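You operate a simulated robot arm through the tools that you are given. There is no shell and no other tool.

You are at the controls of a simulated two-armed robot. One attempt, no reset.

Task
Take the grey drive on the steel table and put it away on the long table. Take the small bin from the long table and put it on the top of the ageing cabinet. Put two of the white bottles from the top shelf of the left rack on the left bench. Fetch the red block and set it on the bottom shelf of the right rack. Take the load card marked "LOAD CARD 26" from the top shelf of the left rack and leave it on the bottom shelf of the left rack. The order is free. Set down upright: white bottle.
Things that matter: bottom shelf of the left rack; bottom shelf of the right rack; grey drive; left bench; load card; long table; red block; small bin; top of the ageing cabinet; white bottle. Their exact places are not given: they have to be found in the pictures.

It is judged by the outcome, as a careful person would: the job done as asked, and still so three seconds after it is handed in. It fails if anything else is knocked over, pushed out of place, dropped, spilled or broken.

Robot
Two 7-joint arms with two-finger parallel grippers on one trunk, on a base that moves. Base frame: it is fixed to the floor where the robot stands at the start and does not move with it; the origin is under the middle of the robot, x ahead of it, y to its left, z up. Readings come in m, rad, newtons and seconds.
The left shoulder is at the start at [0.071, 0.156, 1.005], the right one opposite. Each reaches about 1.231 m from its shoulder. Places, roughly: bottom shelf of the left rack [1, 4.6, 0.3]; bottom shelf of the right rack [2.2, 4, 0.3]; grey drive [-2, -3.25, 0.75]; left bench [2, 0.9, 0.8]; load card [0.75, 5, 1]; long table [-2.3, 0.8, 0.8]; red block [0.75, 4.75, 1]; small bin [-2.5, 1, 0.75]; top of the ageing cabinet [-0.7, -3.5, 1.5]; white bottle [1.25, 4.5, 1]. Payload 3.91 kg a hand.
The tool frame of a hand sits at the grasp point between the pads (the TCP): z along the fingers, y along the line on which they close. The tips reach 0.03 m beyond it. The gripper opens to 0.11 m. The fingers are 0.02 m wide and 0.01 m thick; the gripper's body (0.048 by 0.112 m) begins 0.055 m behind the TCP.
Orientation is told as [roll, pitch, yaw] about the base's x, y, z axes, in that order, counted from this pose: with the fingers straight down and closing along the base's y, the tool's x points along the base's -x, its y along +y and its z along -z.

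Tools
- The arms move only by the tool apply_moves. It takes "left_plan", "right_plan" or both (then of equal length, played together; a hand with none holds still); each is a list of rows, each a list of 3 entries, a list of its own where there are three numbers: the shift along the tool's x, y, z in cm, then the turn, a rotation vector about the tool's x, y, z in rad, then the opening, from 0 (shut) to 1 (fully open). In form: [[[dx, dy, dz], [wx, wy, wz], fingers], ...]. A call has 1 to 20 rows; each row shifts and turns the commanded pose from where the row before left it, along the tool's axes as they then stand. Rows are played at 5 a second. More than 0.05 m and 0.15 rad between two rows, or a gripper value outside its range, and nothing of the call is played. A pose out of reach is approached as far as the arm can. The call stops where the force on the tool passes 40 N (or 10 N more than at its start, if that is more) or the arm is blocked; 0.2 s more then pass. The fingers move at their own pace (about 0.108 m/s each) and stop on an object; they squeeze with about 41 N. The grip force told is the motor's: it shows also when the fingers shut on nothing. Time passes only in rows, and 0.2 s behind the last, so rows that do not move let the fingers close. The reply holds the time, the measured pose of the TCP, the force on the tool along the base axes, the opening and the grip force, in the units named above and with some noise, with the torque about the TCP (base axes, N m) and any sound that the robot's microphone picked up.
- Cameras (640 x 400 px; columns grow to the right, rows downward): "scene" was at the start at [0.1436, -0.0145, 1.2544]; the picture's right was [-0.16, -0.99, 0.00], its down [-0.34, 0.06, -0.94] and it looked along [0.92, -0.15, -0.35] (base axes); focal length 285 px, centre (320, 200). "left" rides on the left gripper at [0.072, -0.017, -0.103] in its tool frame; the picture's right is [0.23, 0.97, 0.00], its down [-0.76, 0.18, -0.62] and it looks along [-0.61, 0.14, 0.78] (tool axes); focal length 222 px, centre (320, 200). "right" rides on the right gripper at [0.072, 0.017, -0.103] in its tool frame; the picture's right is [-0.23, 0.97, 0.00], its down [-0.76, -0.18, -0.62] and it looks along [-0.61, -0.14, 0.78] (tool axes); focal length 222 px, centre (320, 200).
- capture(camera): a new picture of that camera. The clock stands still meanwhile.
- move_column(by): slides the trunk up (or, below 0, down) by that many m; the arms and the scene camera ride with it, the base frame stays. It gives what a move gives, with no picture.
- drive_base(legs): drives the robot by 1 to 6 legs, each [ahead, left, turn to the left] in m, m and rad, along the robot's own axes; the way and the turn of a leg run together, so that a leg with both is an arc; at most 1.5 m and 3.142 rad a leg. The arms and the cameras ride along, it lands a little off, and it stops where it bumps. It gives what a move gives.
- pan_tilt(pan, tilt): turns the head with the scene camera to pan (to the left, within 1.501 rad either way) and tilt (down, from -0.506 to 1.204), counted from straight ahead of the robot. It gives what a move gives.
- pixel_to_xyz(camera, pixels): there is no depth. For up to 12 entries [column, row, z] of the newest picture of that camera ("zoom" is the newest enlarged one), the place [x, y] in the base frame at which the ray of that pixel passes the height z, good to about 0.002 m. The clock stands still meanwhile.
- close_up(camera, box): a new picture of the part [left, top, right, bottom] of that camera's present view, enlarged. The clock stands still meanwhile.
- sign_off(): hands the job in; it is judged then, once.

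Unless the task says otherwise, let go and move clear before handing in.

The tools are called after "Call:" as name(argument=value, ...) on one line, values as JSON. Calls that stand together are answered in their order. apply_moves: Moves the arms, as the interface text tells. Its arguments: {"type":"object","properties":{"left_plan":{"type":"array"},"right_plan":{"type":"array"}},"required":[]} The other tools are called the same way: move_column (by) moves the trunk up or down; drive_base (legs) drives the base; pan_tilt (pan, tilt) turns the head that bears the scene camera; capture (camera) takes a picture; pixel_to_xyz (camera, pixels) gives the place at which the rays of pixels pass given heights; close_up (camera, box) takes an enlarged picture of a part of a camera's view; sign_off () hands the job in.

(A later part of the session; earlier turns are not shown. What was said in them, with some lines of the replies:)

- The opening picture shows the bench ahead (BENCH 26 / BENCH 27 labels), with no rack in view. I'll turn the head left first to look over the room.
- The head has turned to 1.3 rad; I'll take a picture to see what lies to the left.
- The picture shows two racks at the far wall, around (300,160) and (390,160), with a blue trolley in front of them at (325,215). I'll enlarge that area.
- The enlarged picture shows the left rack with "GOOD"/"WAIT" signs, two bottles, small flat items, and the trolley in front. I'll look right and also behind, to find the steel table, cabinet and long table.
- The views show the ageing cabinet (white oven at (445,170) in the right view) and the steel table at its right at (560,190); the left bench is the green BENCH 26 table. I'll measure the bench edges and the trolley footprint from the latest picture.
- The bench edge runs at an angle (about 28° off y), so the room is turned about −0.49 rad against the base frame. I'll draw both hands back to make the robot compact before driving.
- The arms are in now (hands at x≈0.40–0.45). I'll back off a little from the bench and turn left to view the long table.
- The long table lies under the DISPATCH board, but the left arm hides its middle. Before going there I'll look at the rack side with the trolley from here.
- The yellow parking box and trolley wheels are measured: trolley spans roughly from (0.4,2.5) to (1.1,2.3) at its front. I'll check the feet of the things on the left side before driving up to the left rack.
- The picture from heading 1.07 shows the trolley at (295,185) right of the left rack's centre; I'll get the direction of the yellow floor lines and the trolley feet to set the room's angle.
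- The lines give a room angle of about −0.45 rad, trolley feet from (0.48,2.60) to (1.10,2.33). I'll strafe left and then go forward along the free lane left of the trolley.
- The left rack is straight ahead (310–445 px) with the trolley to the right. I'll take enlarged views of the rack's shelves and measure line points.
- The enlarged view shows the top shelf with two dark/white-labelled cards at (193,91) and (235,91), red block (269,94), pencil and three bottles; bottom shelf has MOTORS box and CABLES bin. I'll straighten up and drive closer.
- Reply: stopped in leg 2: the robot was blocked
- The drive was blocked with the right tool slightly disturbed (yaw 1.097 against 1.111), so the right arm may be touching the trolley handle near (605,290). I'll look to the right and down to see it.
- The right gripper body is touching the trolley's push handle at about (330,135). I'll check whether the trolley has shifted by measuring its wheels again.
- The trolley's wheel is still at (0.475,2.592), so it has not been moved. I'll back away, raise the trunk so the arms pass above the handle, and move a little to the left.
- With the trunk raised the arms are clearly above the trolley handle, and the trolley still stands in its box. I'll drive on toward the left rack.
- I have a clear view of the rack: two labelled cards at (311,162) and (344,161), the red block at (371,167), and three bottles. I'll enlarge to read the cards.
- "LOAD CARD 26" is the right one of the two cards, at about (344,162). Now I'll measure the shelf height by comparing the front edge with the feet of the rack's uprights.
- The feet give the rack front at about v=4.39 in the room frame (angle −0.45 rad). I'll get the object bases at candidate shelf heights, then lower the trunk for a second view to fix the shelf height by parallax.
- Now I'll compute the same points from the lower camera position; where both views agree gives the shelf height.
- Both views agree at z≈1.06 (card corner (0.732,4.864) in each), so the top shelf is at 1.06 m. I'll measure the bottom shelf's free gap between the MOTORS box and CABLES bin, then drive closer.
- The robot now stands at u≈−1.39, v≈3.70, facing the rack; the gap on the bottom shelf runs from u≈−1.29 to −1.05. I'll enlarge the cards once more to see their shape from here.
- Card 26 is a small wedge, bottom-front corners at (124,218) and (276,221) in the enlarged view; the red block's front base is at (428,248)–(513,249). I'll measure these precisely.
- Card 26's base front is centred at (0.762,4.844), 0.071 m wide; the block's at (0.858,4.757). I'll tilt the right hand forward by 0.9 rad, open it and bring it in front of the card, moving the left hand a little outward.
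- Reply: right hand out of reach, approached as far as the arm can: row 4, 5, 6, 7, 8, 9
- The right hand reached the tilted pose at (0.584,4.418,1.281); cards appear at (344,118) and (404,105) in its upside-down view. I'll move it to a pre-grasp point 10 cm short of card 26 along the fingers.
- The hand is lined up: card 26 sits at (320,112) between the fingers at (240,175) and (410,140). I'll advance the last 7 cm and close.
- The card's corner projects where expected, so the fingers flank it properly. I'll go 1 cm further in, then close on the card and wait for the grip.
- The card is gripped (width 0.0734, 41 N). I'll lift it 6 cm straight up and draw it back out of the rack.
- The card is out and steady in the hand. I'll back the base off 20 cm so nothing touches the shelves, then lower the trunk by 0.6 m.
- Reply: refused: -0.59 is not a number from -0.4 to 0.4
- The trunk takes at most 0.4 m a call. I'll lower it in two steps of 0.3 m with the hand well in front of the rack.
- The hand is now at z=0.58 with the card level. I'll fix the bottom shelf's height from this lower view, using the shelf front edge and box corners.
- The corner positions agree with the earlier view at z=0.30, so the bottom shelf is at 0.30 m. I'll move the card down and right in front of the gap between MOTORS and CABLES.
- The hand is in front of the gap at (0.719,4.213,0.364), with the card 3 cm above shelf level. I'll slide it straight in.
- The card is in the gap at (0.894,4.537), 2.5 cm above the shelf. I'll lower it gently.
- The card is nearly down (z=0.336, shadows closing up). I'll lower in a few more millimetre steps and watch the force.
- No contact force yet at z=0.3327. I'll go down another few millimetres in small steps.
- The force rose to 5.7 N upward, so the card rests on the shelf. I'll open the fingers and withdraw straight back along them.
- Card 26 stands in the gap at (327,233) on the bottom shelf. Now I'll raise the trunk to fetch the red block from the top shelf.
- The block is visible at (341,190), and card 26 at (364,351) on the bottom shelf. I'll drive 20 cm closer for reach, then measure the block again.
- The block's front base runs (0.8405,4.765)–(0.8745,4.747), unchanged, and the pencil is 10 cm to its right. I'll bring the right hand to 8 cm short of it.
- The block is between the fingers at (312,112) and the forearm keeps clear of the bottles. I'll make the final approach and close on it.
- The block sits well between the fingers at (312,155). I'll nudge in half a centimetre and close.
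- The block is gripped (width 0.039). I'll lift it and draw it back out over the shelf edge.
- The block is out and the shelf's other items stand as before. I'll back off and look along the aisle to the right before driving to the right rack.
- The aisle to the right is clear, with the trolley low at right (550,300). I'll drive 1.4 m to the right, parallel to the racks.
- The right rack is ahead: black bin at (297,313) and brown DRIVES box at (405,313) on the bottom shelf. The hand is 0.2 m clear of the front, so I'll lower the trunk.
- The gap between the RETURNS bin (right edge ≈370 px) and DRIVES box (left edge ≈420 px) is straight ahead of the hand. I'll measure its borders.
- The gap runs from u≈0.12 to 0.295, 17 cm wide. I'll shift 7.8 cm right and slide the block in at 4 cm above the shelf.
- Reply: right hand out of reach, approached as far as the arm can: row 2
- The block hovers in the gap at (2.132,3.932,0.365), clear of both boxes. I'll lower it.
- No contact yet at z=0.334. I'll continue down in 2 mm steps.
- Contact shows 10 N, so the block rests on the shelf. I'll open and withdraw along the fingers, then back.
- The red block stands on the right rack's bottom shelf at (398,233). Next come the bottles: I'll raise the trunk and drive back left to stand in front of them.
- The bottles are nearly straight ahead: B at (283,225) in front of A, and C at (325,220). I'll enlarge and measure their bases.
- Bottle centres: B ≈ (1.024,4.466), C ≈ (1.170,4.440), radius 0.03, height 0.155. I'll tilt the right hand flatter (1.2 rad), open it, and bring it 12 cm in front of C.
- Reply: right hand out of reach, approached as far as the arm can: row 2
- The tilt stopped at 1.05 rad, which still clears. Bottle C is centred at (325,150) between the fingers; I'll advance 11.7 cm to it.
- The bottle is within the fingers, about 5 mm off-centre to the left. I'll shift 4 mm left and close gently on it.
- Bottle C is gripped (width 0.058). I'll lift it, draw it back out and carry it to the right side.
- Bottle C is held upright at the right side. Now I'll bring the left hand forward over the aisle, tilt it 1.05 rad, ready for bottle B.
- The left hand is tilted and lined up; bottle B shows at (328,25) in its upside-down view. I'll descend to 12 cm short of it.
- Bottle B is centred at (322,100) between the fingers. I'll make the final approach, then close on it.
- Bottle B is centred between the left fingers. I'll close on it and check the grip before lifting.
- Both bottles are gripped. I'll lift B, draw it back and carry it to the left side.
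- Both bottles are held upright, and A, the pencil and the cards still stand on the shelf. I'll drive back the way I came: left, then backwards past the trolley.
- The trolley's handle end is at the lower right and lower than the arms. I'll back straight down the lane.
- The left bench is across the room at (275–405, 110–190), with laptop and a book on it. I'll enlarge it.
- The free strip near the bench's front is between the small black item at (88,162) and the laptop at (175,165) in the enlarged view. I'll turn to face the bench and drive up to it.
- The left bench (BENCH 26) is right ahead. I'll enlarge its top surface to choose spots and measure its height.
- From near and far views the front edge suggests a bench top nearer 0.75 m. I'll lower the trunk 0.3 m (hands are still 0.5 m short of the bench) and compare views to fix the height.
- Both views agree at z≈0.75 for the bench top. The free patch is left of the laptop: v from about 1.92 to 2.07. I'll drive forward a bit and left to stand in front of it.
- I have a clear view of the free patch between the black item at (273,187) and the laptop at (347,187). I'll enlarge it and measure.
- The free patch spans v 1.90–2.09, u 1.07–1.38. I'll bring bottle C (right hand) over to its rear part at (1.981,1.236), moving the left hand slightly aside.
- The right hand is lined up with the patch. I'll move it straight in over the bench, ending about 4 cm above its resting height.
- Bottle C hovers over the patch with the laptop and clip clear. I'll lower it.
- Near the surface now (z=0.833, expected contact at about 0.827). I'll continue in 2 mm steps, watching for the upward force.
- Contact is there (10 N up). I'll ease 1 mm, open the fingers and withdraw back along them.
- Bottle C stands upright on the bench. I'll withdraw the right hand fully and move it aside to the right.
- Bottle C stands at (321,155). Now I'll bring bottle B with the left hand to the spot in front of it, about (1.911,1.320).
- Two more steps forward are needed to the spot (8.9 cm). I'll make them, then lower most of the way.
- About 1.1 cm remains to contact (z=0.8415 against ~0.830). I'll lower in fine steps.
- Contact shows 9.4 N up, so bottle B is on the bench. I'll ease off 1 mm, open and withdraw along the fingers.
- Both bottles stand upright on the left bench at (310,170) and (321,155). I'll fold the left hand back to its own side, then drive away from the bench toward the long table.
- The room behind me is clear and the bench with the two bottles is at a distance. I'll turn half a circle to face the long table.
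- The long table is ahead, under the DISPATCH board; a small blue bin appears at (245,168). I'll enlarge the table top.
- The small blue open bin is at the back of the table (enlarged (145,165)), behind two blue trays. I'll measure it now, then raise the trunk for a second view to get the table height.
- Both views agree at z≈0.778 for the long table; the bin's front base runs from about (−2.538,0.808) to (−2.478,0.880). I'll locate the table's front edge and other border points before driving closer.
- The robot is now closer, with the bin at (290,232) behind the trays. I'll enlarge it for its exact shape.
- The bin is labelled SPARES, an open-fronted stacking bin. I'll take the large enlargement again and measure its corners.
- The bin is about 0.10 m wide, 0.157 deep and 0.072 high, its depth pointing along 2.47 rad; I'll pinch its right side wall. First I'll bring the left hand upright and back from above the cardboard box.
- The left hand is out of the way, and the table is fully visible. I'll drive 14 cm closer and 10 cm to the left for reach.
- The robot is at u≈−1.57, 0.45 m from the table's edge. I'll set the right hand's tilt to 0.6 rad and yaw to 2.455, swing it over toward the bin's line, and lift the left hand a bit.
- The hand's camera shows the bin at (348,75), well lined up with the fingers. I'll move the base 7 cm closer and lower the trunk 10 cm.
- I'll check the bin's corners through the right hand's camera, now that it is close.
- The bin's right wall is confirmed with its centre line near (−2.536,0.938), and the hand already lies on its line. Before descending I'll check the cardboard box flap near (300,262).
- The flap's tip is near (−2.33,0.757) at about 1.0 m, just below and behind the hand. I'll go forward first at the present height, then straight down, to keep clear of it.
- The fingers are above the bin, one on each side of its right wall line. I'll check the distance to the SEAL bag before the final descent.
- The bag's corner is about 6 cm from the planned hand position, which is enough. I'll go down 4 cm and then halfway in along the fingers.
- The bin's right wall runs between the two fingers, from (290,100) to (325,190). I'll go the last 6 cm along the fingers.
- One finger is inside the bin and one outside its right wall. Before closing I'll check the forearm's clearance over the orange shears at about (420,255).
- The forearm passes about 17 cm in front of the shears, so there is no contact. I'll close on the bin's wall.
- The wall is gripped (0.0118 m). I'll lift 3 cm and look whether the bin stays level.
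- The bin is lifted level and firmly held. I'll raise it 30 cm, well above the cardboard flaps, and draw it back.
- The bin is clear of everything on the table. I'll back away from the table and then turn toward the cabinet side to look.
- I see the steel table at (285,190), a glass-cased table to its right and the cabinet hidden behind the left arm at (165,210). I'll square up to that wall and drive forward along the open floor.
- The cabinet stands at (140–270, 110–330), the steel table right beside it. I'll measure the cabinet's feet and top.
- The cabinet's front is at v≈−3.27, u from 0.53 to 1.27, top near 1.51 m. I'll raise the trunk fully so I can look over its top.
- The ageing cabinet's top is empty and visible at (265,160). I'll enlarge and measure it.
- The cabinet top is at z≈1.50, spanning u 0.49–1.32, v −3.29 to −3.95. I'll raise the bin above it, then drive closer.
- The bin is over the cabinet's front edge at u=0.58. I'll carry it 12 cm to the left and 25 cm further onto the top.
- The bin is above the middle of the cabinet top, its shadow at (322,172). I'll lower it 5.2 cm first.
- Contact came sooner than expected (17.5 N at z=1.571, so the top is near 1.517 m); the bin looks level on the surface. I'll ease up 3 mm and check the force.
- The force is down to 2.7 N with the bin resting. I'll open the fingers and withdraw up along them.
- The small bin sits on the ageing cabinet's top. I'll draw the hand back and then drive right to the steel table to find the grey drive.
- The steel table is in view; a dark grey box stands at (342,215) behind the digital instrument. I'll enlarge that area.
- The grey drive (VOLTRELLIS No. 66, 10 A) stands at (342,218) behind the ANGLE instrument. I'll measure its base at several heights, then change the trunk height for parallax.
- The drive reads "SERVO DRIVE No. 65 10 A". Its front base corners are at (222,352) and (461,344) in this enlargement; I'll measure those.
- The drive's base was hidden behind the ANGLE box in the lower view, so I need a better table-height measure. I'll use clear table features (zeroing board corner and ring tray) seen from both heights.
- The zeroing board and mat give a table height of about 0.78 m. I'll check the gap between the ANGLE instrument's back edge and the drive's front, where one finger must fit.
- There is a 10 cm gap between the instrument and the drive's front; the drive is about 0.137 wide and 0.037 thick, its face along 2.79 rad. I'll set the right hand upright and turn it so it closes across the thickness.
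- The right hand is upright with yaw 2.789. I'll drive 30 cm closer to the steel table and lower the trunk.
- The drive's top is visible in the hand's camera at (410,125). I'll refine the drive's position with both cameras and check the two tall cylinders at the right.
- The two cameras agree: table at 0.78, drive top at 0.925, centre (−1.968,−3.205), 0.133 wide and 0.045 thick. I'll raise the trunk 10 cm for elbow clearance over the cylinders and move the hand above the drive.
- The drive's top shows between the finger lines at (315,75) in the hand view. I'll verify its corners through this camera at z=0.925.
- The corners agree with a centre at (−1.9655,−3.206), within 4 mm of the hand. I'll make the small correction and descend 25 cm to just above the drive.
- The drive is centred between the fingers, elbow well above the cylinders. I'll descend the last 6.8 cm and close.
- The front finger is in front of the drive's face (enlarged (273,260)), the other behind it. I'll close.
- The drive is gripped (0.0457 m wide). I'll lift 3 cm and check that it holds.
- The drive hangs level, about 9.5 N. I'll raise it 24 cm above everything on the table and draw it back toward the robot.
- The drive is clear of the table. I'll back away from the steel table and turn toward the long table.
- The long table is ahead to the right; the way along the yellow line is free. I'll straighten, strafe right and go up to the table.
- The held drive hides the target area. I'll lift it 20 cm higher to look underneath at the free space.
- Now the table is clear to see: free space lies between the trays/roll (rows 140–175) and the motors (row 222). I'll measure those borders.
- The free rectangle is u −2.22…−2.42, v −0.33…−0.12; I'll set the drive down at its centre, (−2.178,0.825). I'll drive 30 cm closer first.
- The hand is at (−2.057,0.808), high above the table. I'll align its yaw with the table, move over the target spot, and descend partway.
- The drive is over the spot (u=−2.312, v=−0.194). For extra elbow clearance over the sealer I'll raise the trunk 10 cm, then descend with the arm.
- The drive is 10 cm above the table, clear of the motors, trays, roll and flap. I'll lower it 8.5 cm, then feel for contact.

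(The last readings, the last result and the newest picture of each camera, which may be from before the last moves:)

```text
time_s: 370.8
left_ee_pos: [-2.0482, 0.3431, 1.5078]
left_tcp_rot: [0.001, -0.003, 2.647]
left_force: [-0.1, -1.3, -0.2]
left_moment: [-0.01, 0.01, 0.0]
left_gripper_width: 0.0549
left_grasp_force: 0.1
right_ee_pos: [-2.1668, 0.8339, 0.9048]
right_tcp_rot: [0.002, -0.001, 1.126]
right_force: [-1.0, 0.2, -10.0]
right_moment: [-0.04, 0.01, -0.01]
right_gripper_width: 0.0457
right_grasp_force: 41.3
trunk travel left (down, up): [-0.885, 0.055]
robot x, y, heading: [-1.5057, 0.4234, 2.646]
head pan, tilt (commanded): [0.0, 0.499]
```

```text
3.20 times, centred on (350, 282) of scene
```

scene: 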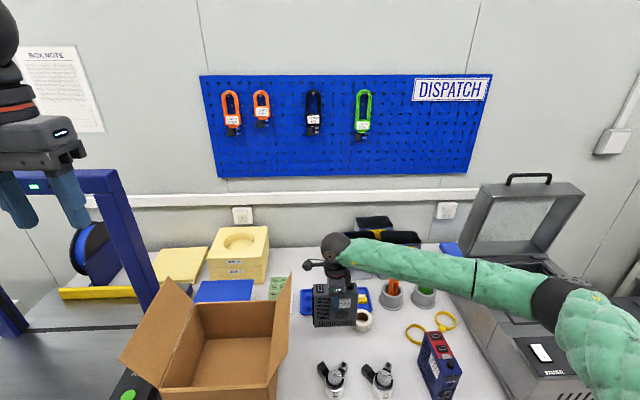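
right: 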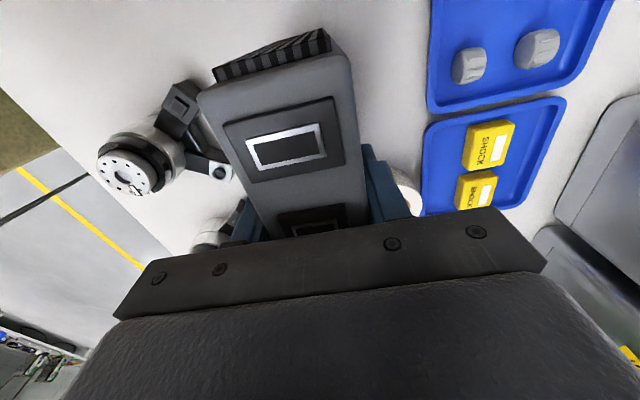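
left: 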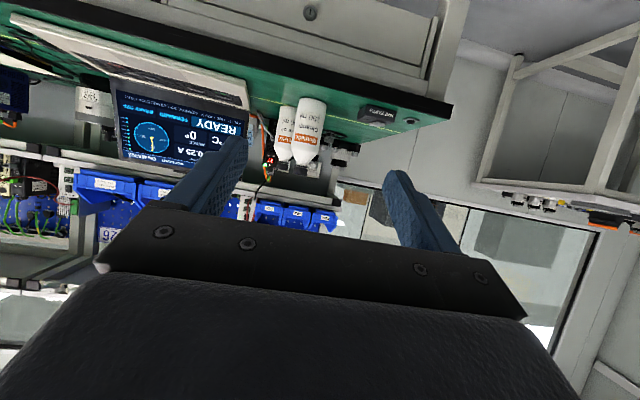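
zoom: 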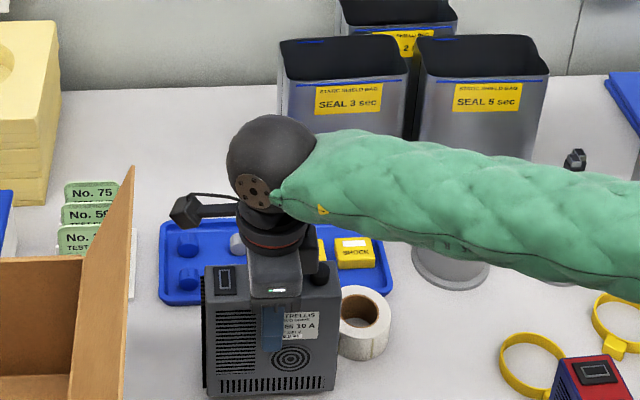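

The drive is about 1.3 cm above the table, the roll just right of it and the motors in front. I'll shift 4 mm left, away from the roll, and lower in small steps.

Call:
apply_moves(right_plan=[[[0.4, 0, 0], [0, 0, 0], 0.3], [[0, 0, 0.5], [0, 0, 0], 0.3], [[0, 0, 0.4], [0, 0, 0], 0.3], [[0, 0, 0], [0, 0, 0], 0.3]])

```text
time_s: 371.8
left_ee_pos: [-2.0483, 0.3439, 1.506]
left_tcp_rot: [-0.001, -0.002, 2.648]
left_force: [-0.3, 0.6, 0.2]
left_moment: [0.01, 0.0, 0.01]
left_gripper_width: 0.0551
left_grasp_force: 0.1
right_ee_pos: [-2.1691, 0.8279, 0.8943]
right_tcp_rot: [0.002, 0.0, 1.125]
right_force: [0.2, -0.3, -9.2]
right_moment: [0.01, -0.01, 0.02]
right_gripper_width: 0.0457
right_grasp_force: 41.3
trunk travel left (down, up): [-0.885, 0.055]
robot x, y, heading: [-1.5081, 0.4222, 2.65]
head pan, tilt (commanded): [0.0, 0.499]
```

Call:
apply_moves(right_plan=[[[0, 0, 0.2], [0, 0, 0], 0.3], [[0, 0, 0.15], [0, 0, 0], 0.3], [[0, 0, 0], [0, 0, 0], 0.3]])

```text
time_s: 372.6
left_ee_pos: [-2.0466, 0.343, 1.5069]
left_tcp_rot: [0.0, -0.005, 2.646]
left_force: [0.1, -0.2, 0.1]
left_moment: [-0.01, 0.02, -0.02]
left_gripper_width: 0.055
left_grasp_force: 0.0
right_ee_pos: [-2.1684, 0.828, 0.8939]
right_tcp_rot: [0.006, 0.0, 1.123]
right_force: [-1.7, 5.8, 13.4]
right_moment: [1.09, -0.64, 0.15]
right_gripper_width: 0.0458
right_grasp_force: 40.7
trunk travel left (down, up): [-0.885, 0.055]
robot x, y, heading: [-1.5025, 0.425, 2.65]
head pan, tilt (commanded): [0.0, 0.499]
```

Contact: the force went from −9 to +13 N, so the drive stands on the table. I'll ease up 1.5 mm, then open and rise straight up.

Call:
apply_moves(right_plan=[[[0, 0, -0.15], [0, 0, 0], 0.3], [[0, 0, 0], [0, 0, 0], 0.3]])

```text
time_s: 373.2
left_ee_pos: [-2.0473, 0.3429, 1.5068]
left_tcp_rot: [0.0, -0.004, 2.646]
left_force: [-0.2, 0.3, -0.3]
left_moment: [-0.04, -0.02, 0.01]
left_gripper_width: 0.0552
left_grasp_force: 0.1
right_ee_pos: [-2.1679, 0.8282, 0.8938]
right_tcp_rot: [0.003, 0.0, 1.123]
right_force: [-3.4, 8.5, 16.8]
right_moment: [0.69, -0.15, 0.14]
right_gripper_width: 0.0459
right_grasp_force: 41.4
trunk travel left (down, up): [-0.885, 0.055]
robot x, y, heading: [-1.5082, 0.4254, 2.645]
head pan, tilt (commanded): [0.0, 0.499]
```

The upward force is still 17 N with some sideways force. I'll look at the drive before easing further.

Call:
close_up(camera="scene", box=[270, 240, 430, 340])

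Call:
capture(camera="right")

```text
4.00 times, centred on (350, 290) of scene
```

zoom: 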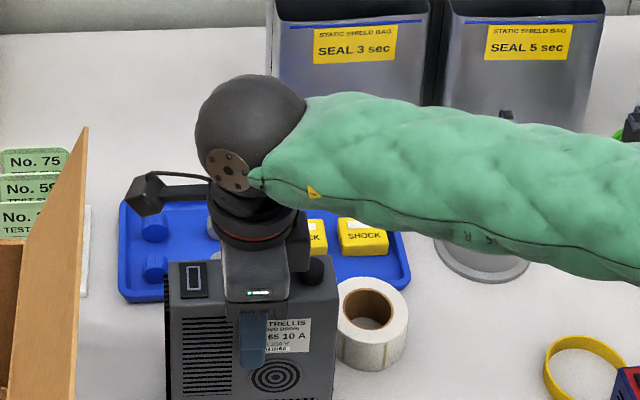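

```text
taken
```

right: 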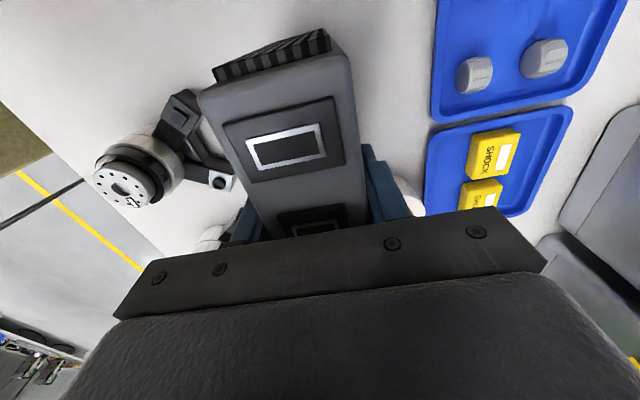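

Nothing but the table touches the drive; the motors and roll show gaps. I'll ease up another 2 mm and read the force again.

Call:
apply_moves(right_plan=[[[0, 0, -0.2], [0, 0, 0], 0.3], [[0, 0, 0], [0, 0, 0], 0.3], [[0, 0, 0], [0, 0, 0], 0.3]])

```text
time_s: 374.0
left_ee_pos: [-2.0475, 0.3427, 1.5077]
left_tcp_rot: [-0.003, -0.001, 2.647]
left_force: [-0.2, 1.2, -0.4]
left_moment: [0.0, 0.01, 0.0]
left_gripper_width: 0.0552
left_grasp_force: 0.0
right_ee_pos: [-2.1689, 0.8262, 0.8949]
right_tcp_rot: [0.001, -0.001, 1.126]
right_force: [-2.8, -1.1, 2.4]
right_moment: [-0.86, 0.37, -0.12]
right_gripper_width: 0.0459
right_grasp_force: 41.5
trunk travel left (down, up): [-0.885, 0.055]
robot x, y, heading: [-1.5059, 0.4216, 2.647]
head pan, tilt (commanded): [0.0, 0.499]
```

The net force is near zero with the table carrying the drive. I'll open the fingers and rise straight up.

Call:
apply_moves(right_plan=[[[0, 0, 0], [0, 0, 0], 0.5], [[0, 0, 0], [0, 0, 0], 0.65], [[0, 0, 0], [0, 0, 0], 0.7], [[0, 0, -2], [0, 0, 0], 0.7], [[0, 0, -3], [0, 0, 0], 0.7], [[0, 0, -4], [0, 0, 0], 0.7], [[0, 0, -4], [0, 0, 0], 0.7], [[0, 0, -4], [0, 0, 0], 0.7], [[0, 0, -4], [0, 0, 0], 0.7], [[0, 0, -4], [0, 0, 0], 0.7]])

Call:
capture(camera="scene")

Call:
capture(camera="right")

```text
time_s: 376.2
left_ee_pos: [-2.0471, 0.3432, 1.5061]
left_tcp_rot: [-0.001, -0.002, 2.645]
left_force: [0.9, 0.1, -0.4]
left_moment: [-0.03, 0.0, 0.01]
left_gripper_width: 0.0549
left_grasp_force: 0.2
right_ee_pos: [-2.1692, 0.8251, 1.1476]
right_tcp_rot: [0.001, -0.003, 1.124]
right_force: [0.0, 0.1, -0.2]
right_moment: [0.01, -0.01, 0.02]
right_gripper_width: 0.0769
right_grasp_force: 0.0
trunk travel left (down, up): [-0.885, 0.055]
robot x, y, heading: [-1.5062, 0.4232, 2.645]
head pan, tilt (commanded): [0.0, 0.499]
```

```text
taken
```

scene: 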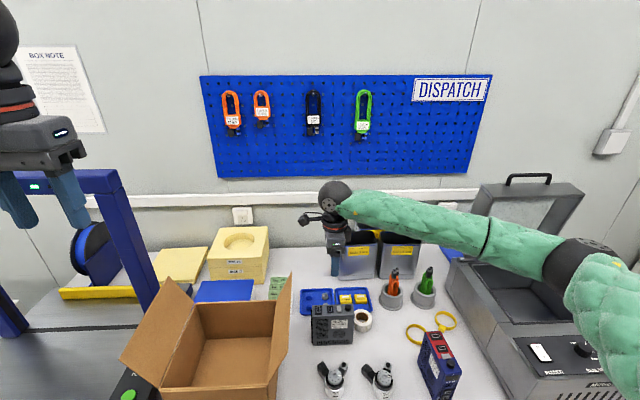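

```text
taken
```

right: 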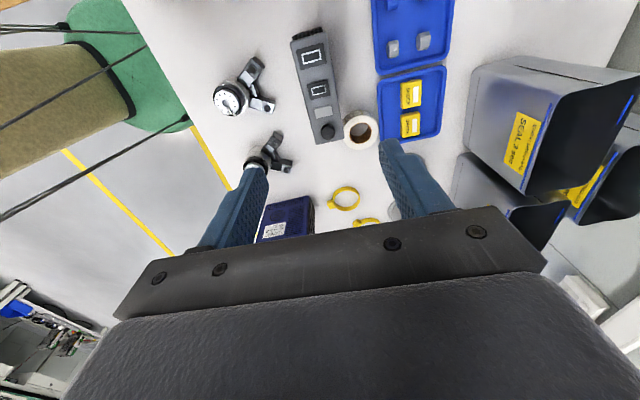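

The drive stands on the long table at (332,325) between trays and motors. I'll enlarge to make sure the roll and neighbours are undisturbed.

Call:
close_up(camera="scene", box=[260, 270, 420, 370])

Call:
close_up(camera="right", box=[200, 0, 460, 160])

```text
4.00 times, centred on (340, 320) of scene
```

zoom: 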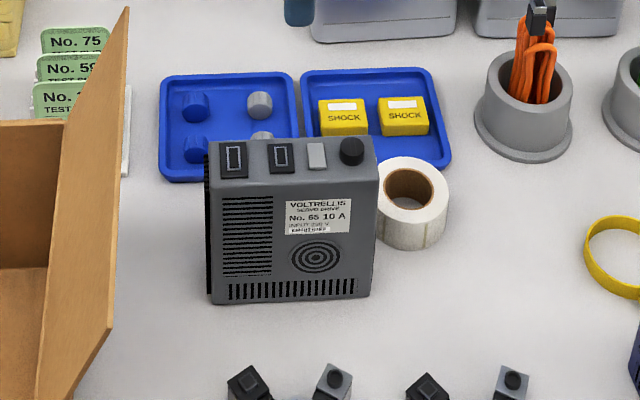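

```text
2.46 times, centred on (330, 80) of right
```

zoom: 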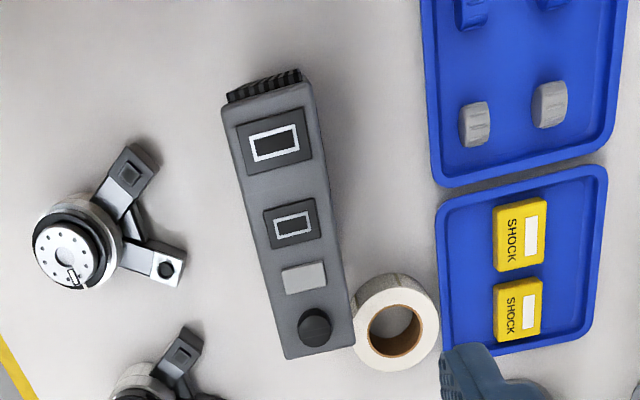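

Call:
close_up(camera="scene", box=[260, 270, 420, 370])

Call:
pixel_to_xyz(camera="zoom", pixels=[[412, 251, 0.778], [448, 200, 0.82], [370, 296, 0.78], [213, 305, 0.78]])

```text
4.00 times, centred on (340, 320) of scene
```

zoom: 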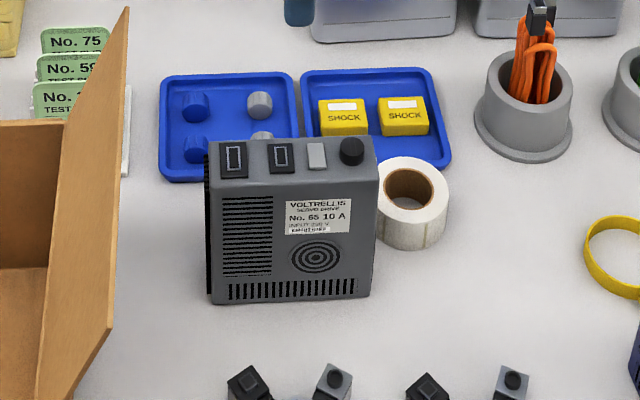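

```text
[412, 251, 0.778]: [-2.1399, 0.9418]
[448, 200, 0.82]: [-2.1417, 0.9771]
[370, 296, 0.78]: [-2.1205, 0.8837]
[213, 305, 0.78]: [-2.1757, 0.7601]
```

The roll is exactly where it was, and the drive stands square beside it. I'll back away from the table so that everything is clear.

Call:
drive_base(legs=[[-0.9, 0, 0]])

Call:
pan_tilt(pan=0.0, tilt=0.4)

Call:
capture(camera="scene")

```text
time_s: 380.9
left_ee_pos: [-1.2668, -0.0797, 1.5076]
left_tcp_rot: [-0.001, -0.002, 2.646]
left_force: [0.1, 0.2, 0.1]
left_moment: [0.02, -0.01, -0.03]
left_gripper_width: 0.0547
left_grasp_force: 0.0
right_ee_pos: [-1.3885, 0.4042, 1.1469]
right_tcp_rot: [0.002, 0.001, 1.123]
right_force: [0.4, 0.3, 0.7]
right_moment: [0.0, 0.0, -0.01]
right_gripper_width: 0.0771
right_grasp_force: 0.1
trunk travel left (down, up): [-0.885, 0.055]
robot x, y, heading: [-0.7233, 0.0007, 2.642]
head pan, tilt (commanded): [0.0, 0.499]
```

```text
time_s: 381.5
left_ee_pos: [-1.266, -0.0798, 1.5075]
left_tcp_rot: [-0.002, -0.003, 2.646]
left_force: [-0.3, -0.1, 0.1]
left_moment: [0.01, -0.02, -0.01]
left_gripper_width: 0.0551
left_grasp_force: 0.1
right_ee_pos: [-1.3889, 0.403, 1.1481]
right_tcp_rot: [0.003, -0.001, 1.123]
right_force: [0.2, 0.2, -0.2]
right_moment: [0.02, -0.02, -0.02]
right_gripper_width: 0.0769
right_grasp_force: 0.0
trunk travel left (down, up): [-0.885, 0.055]
robot x, y, heading: [-0.7288, -0.0024, 2.646]
head pan, tilt (commanded): [0.0, 0.4]
```

```text
taken
```

scene: 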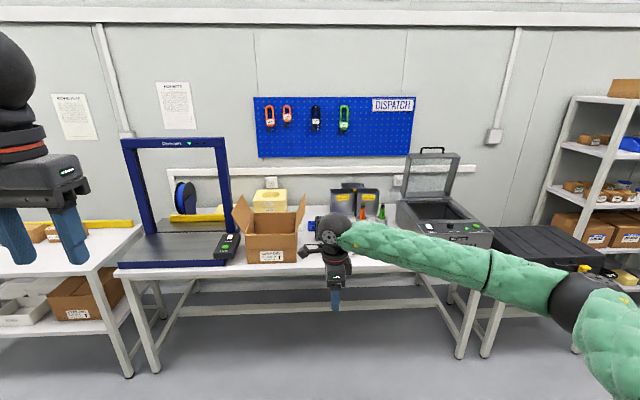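

The long table looks in order. For a final check I'll turn toward the racks and bench and look at the results there.

Call:
drive_base(legs=[[0, 0, -1.53]])

Call:
pan_tilt(pan=0.35, tilt=0.25)

Call:
capture(camera="scene")

Call:
pan_tilt(pan=-0.9, tilt=0.3)

Call:
capture(camera="scene")

```text
time_s: 385.7
left_ee_pos: [-0.8079, 0.5415, 1.5076]
left_tcp_rot: [0.0, 0.0, 1.078]
left_force: [0.2, -0.6, -0.1]
left_moment: [0.02, 0.03, 0.05]
left_gripper_width: 0.0551
left_grasp_force: 0.0
right_ee_pos: [-0.3234, 0.665, 1.1466]
right_tcp_rot: [0.002, 0.0, -0.444]
right_force: [0.0, -0.7, -0.1]
right_moment: [0.01, -0.01, -0.01]
right_gripper_width: 0.0771
right_grasp_force: 0.1
trunk travel left (down, up): [-0.885, 0.055]
robot x, y, heading: [-0.7229, -0.0015, 1.076]
head pan, tilt (commanded): [0.0, 0.4]
```

```text
time_s: 386.6
left_ee_pos: [-0.8066, 0.5414, 1.5068]
left_tcp_rot: [-0.001, -0.003, 1.079]
left_force: [-0.1, 0.8, -0.3]
left_moment: [0.0, 0.0, -0.01]
left_gripper_width: 0.0549
left_grasp_force: 0.0
right_ee_pos: [-0.3234, 0.6651, 1.148]
right_tcp_rot: [0.005, 0.0, -0.443]
right_force: [0.0, 0.2, -0.9]
right_moment: [-0.01, 0.02, 0.02]
right_gripper_width: 0.0773
right_grasp_force: 0.0
trunk travel left (down, up): [-0.885, 0.055]
robot x, y, heading: [-0.7251, -0.0001, 1.073]
head pan, tilt (commanded): [0.351, 0.25]
```

```text
taken
```

scene: 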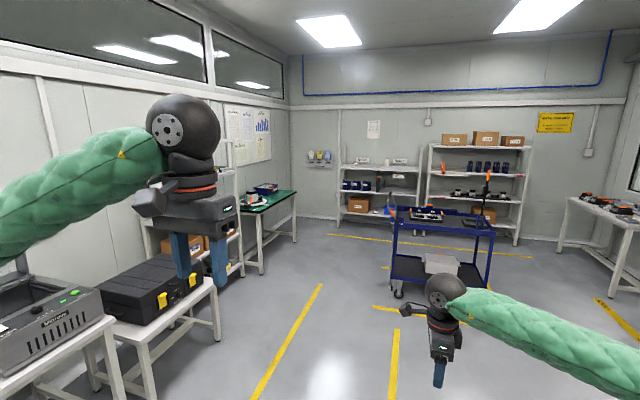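

```text
time_s: 388.0
left_ee_pos: [-0.8067, 0.5411, 1.5077]
left_tcp_rot: [-0.001, -0.001, 1.079]
left_force: [-0.7, 0.0, -0.1]
left_moment: [-0.01, 0.02, -0.01]
left_gripper_width: 0.0549
left_grasp_force: 0.1
right_ee_pos: [-0.3239, 0.6639, 1.1475]
right_tcp_rot: [0.002, -0.001, -0.443]
right_force: [0.0, 0.4, 0.4]
right_moment: [0.01, 0.02, -0.02]
right_gripper_width: 0.077
right_grasp_force: 0.0
trunk travel left (down, up): [-0.885, 0.055]
robot x, y, heading: [-0.7227, 0.0019, 1.075]
head pan, tilt (commanded): [-0.901, 0.3]
```

```text
taken
```

scene: 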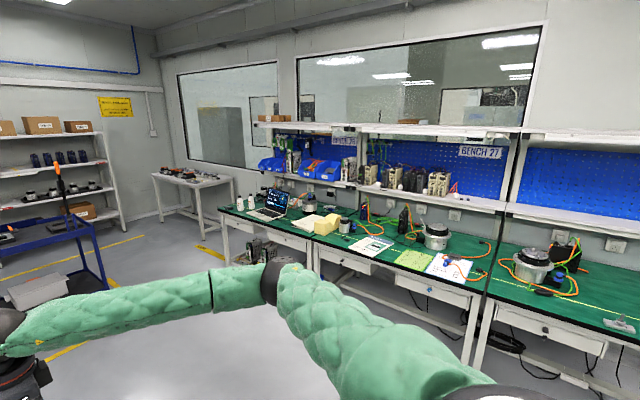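

The bottles stand on the left bench at (240,203) and (251,200). I'll enlarge that and, at another pan, the racks' lower shelves for a last check.

Call:
close_up(camera="scene", box=[210, 170, 330, 245])

Call:
pan_tilt(pan=0.1, tilt=0.25)

Call:
close_up(camera="scene", box=[230, 110, 470, 260])

```text
5.33 times, centred on (270, 208) of scene
```

zoom: 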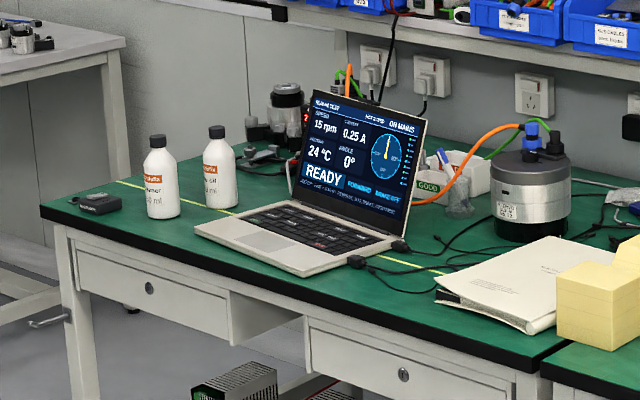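

```text
time_s: 389.3
left_ee_pos: [-0.8066, 0.5417, 1.5077]
left_tcp_rot: [-0.002, -0.002, 1.079]
left_force: [-0.4, -0.7, 0.2]
left_moment: [0.0, -0.01, -0.03]
left_gripper_width: 0.0551
left_grasp_force: 0.1
right_ee_pos: [-0.3238, 0.6647, 1.1466]
right_tcp_rot: [0.004, 0.0, -0.443]
right_force: [-0.8, 0.6, -0.1]
right_moment: [0.06, 0.01, 0.0]
right_gripper_width: 0.077
right_grasp_force: 0.0
trunk travel left (down, up): [-0.885, 0.055]
robot x, y, heading: [-0.7244, 0.0004, 1.079]
head pan, tilt (commanded): [0.099, 0.25]
```

```text
2.67 times, centred on (350, 185) of scene
```

zoom: 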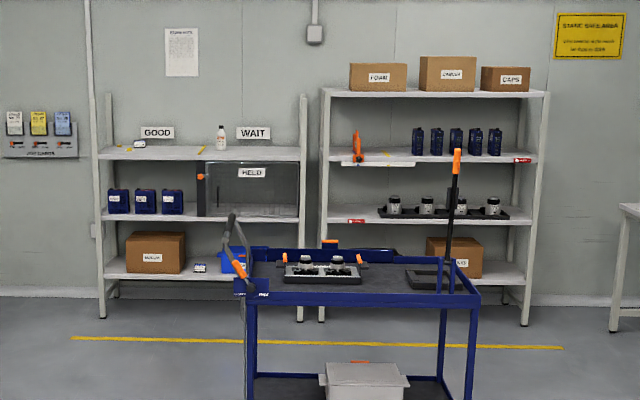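

The final pictures show both bottles upright on the left bench, card 26 on the left rack's bottom shelf at (199,268), and the trolley and racks as they were. The red block, bin and drive were each seen standing after release. Both hands are empty and clear, so I hand the job in.

Call:
sign_off()

```text
The job is handed in.
```

The job is handed in with all five tasks done, and both hands are empty and clear.

| Task | Where it is now |
|---|---|
| Grey drive (Voltrellis No. 65) | Upright on the long table, between the blue trays and the two motors |
| Small bin (SPARES) | On top of the ageing cabinet, about 15 cm back from the front edge |
| Two white bottles (one Cleaner, one Gear oil) | Upright on the left bench, left of the laptop |
| Red block (BAD) | Bottom shelf of the right rack, between the RETURNS bin and the DRIVES box |
| LOAD CARD 26 | Bottom shelf of the left rack, between the MOTORS box and the CABLES bin |

- **Trolley contact:** early on, the right arm bumped the trolley's push handle and the drive stopped. I measured the trolley's wheel again afterwards and it had not moved.
- **Tape roll:** the drive stands only about 2 cm from the tape roll on the long table. I measured the roll after setting the drive down and it was where it had been.
- **Last look:** from across the room at the end I could see the bottles, the card and the trolley in place. The bin, the block and the drive I last saw standing soon after I let go of each.
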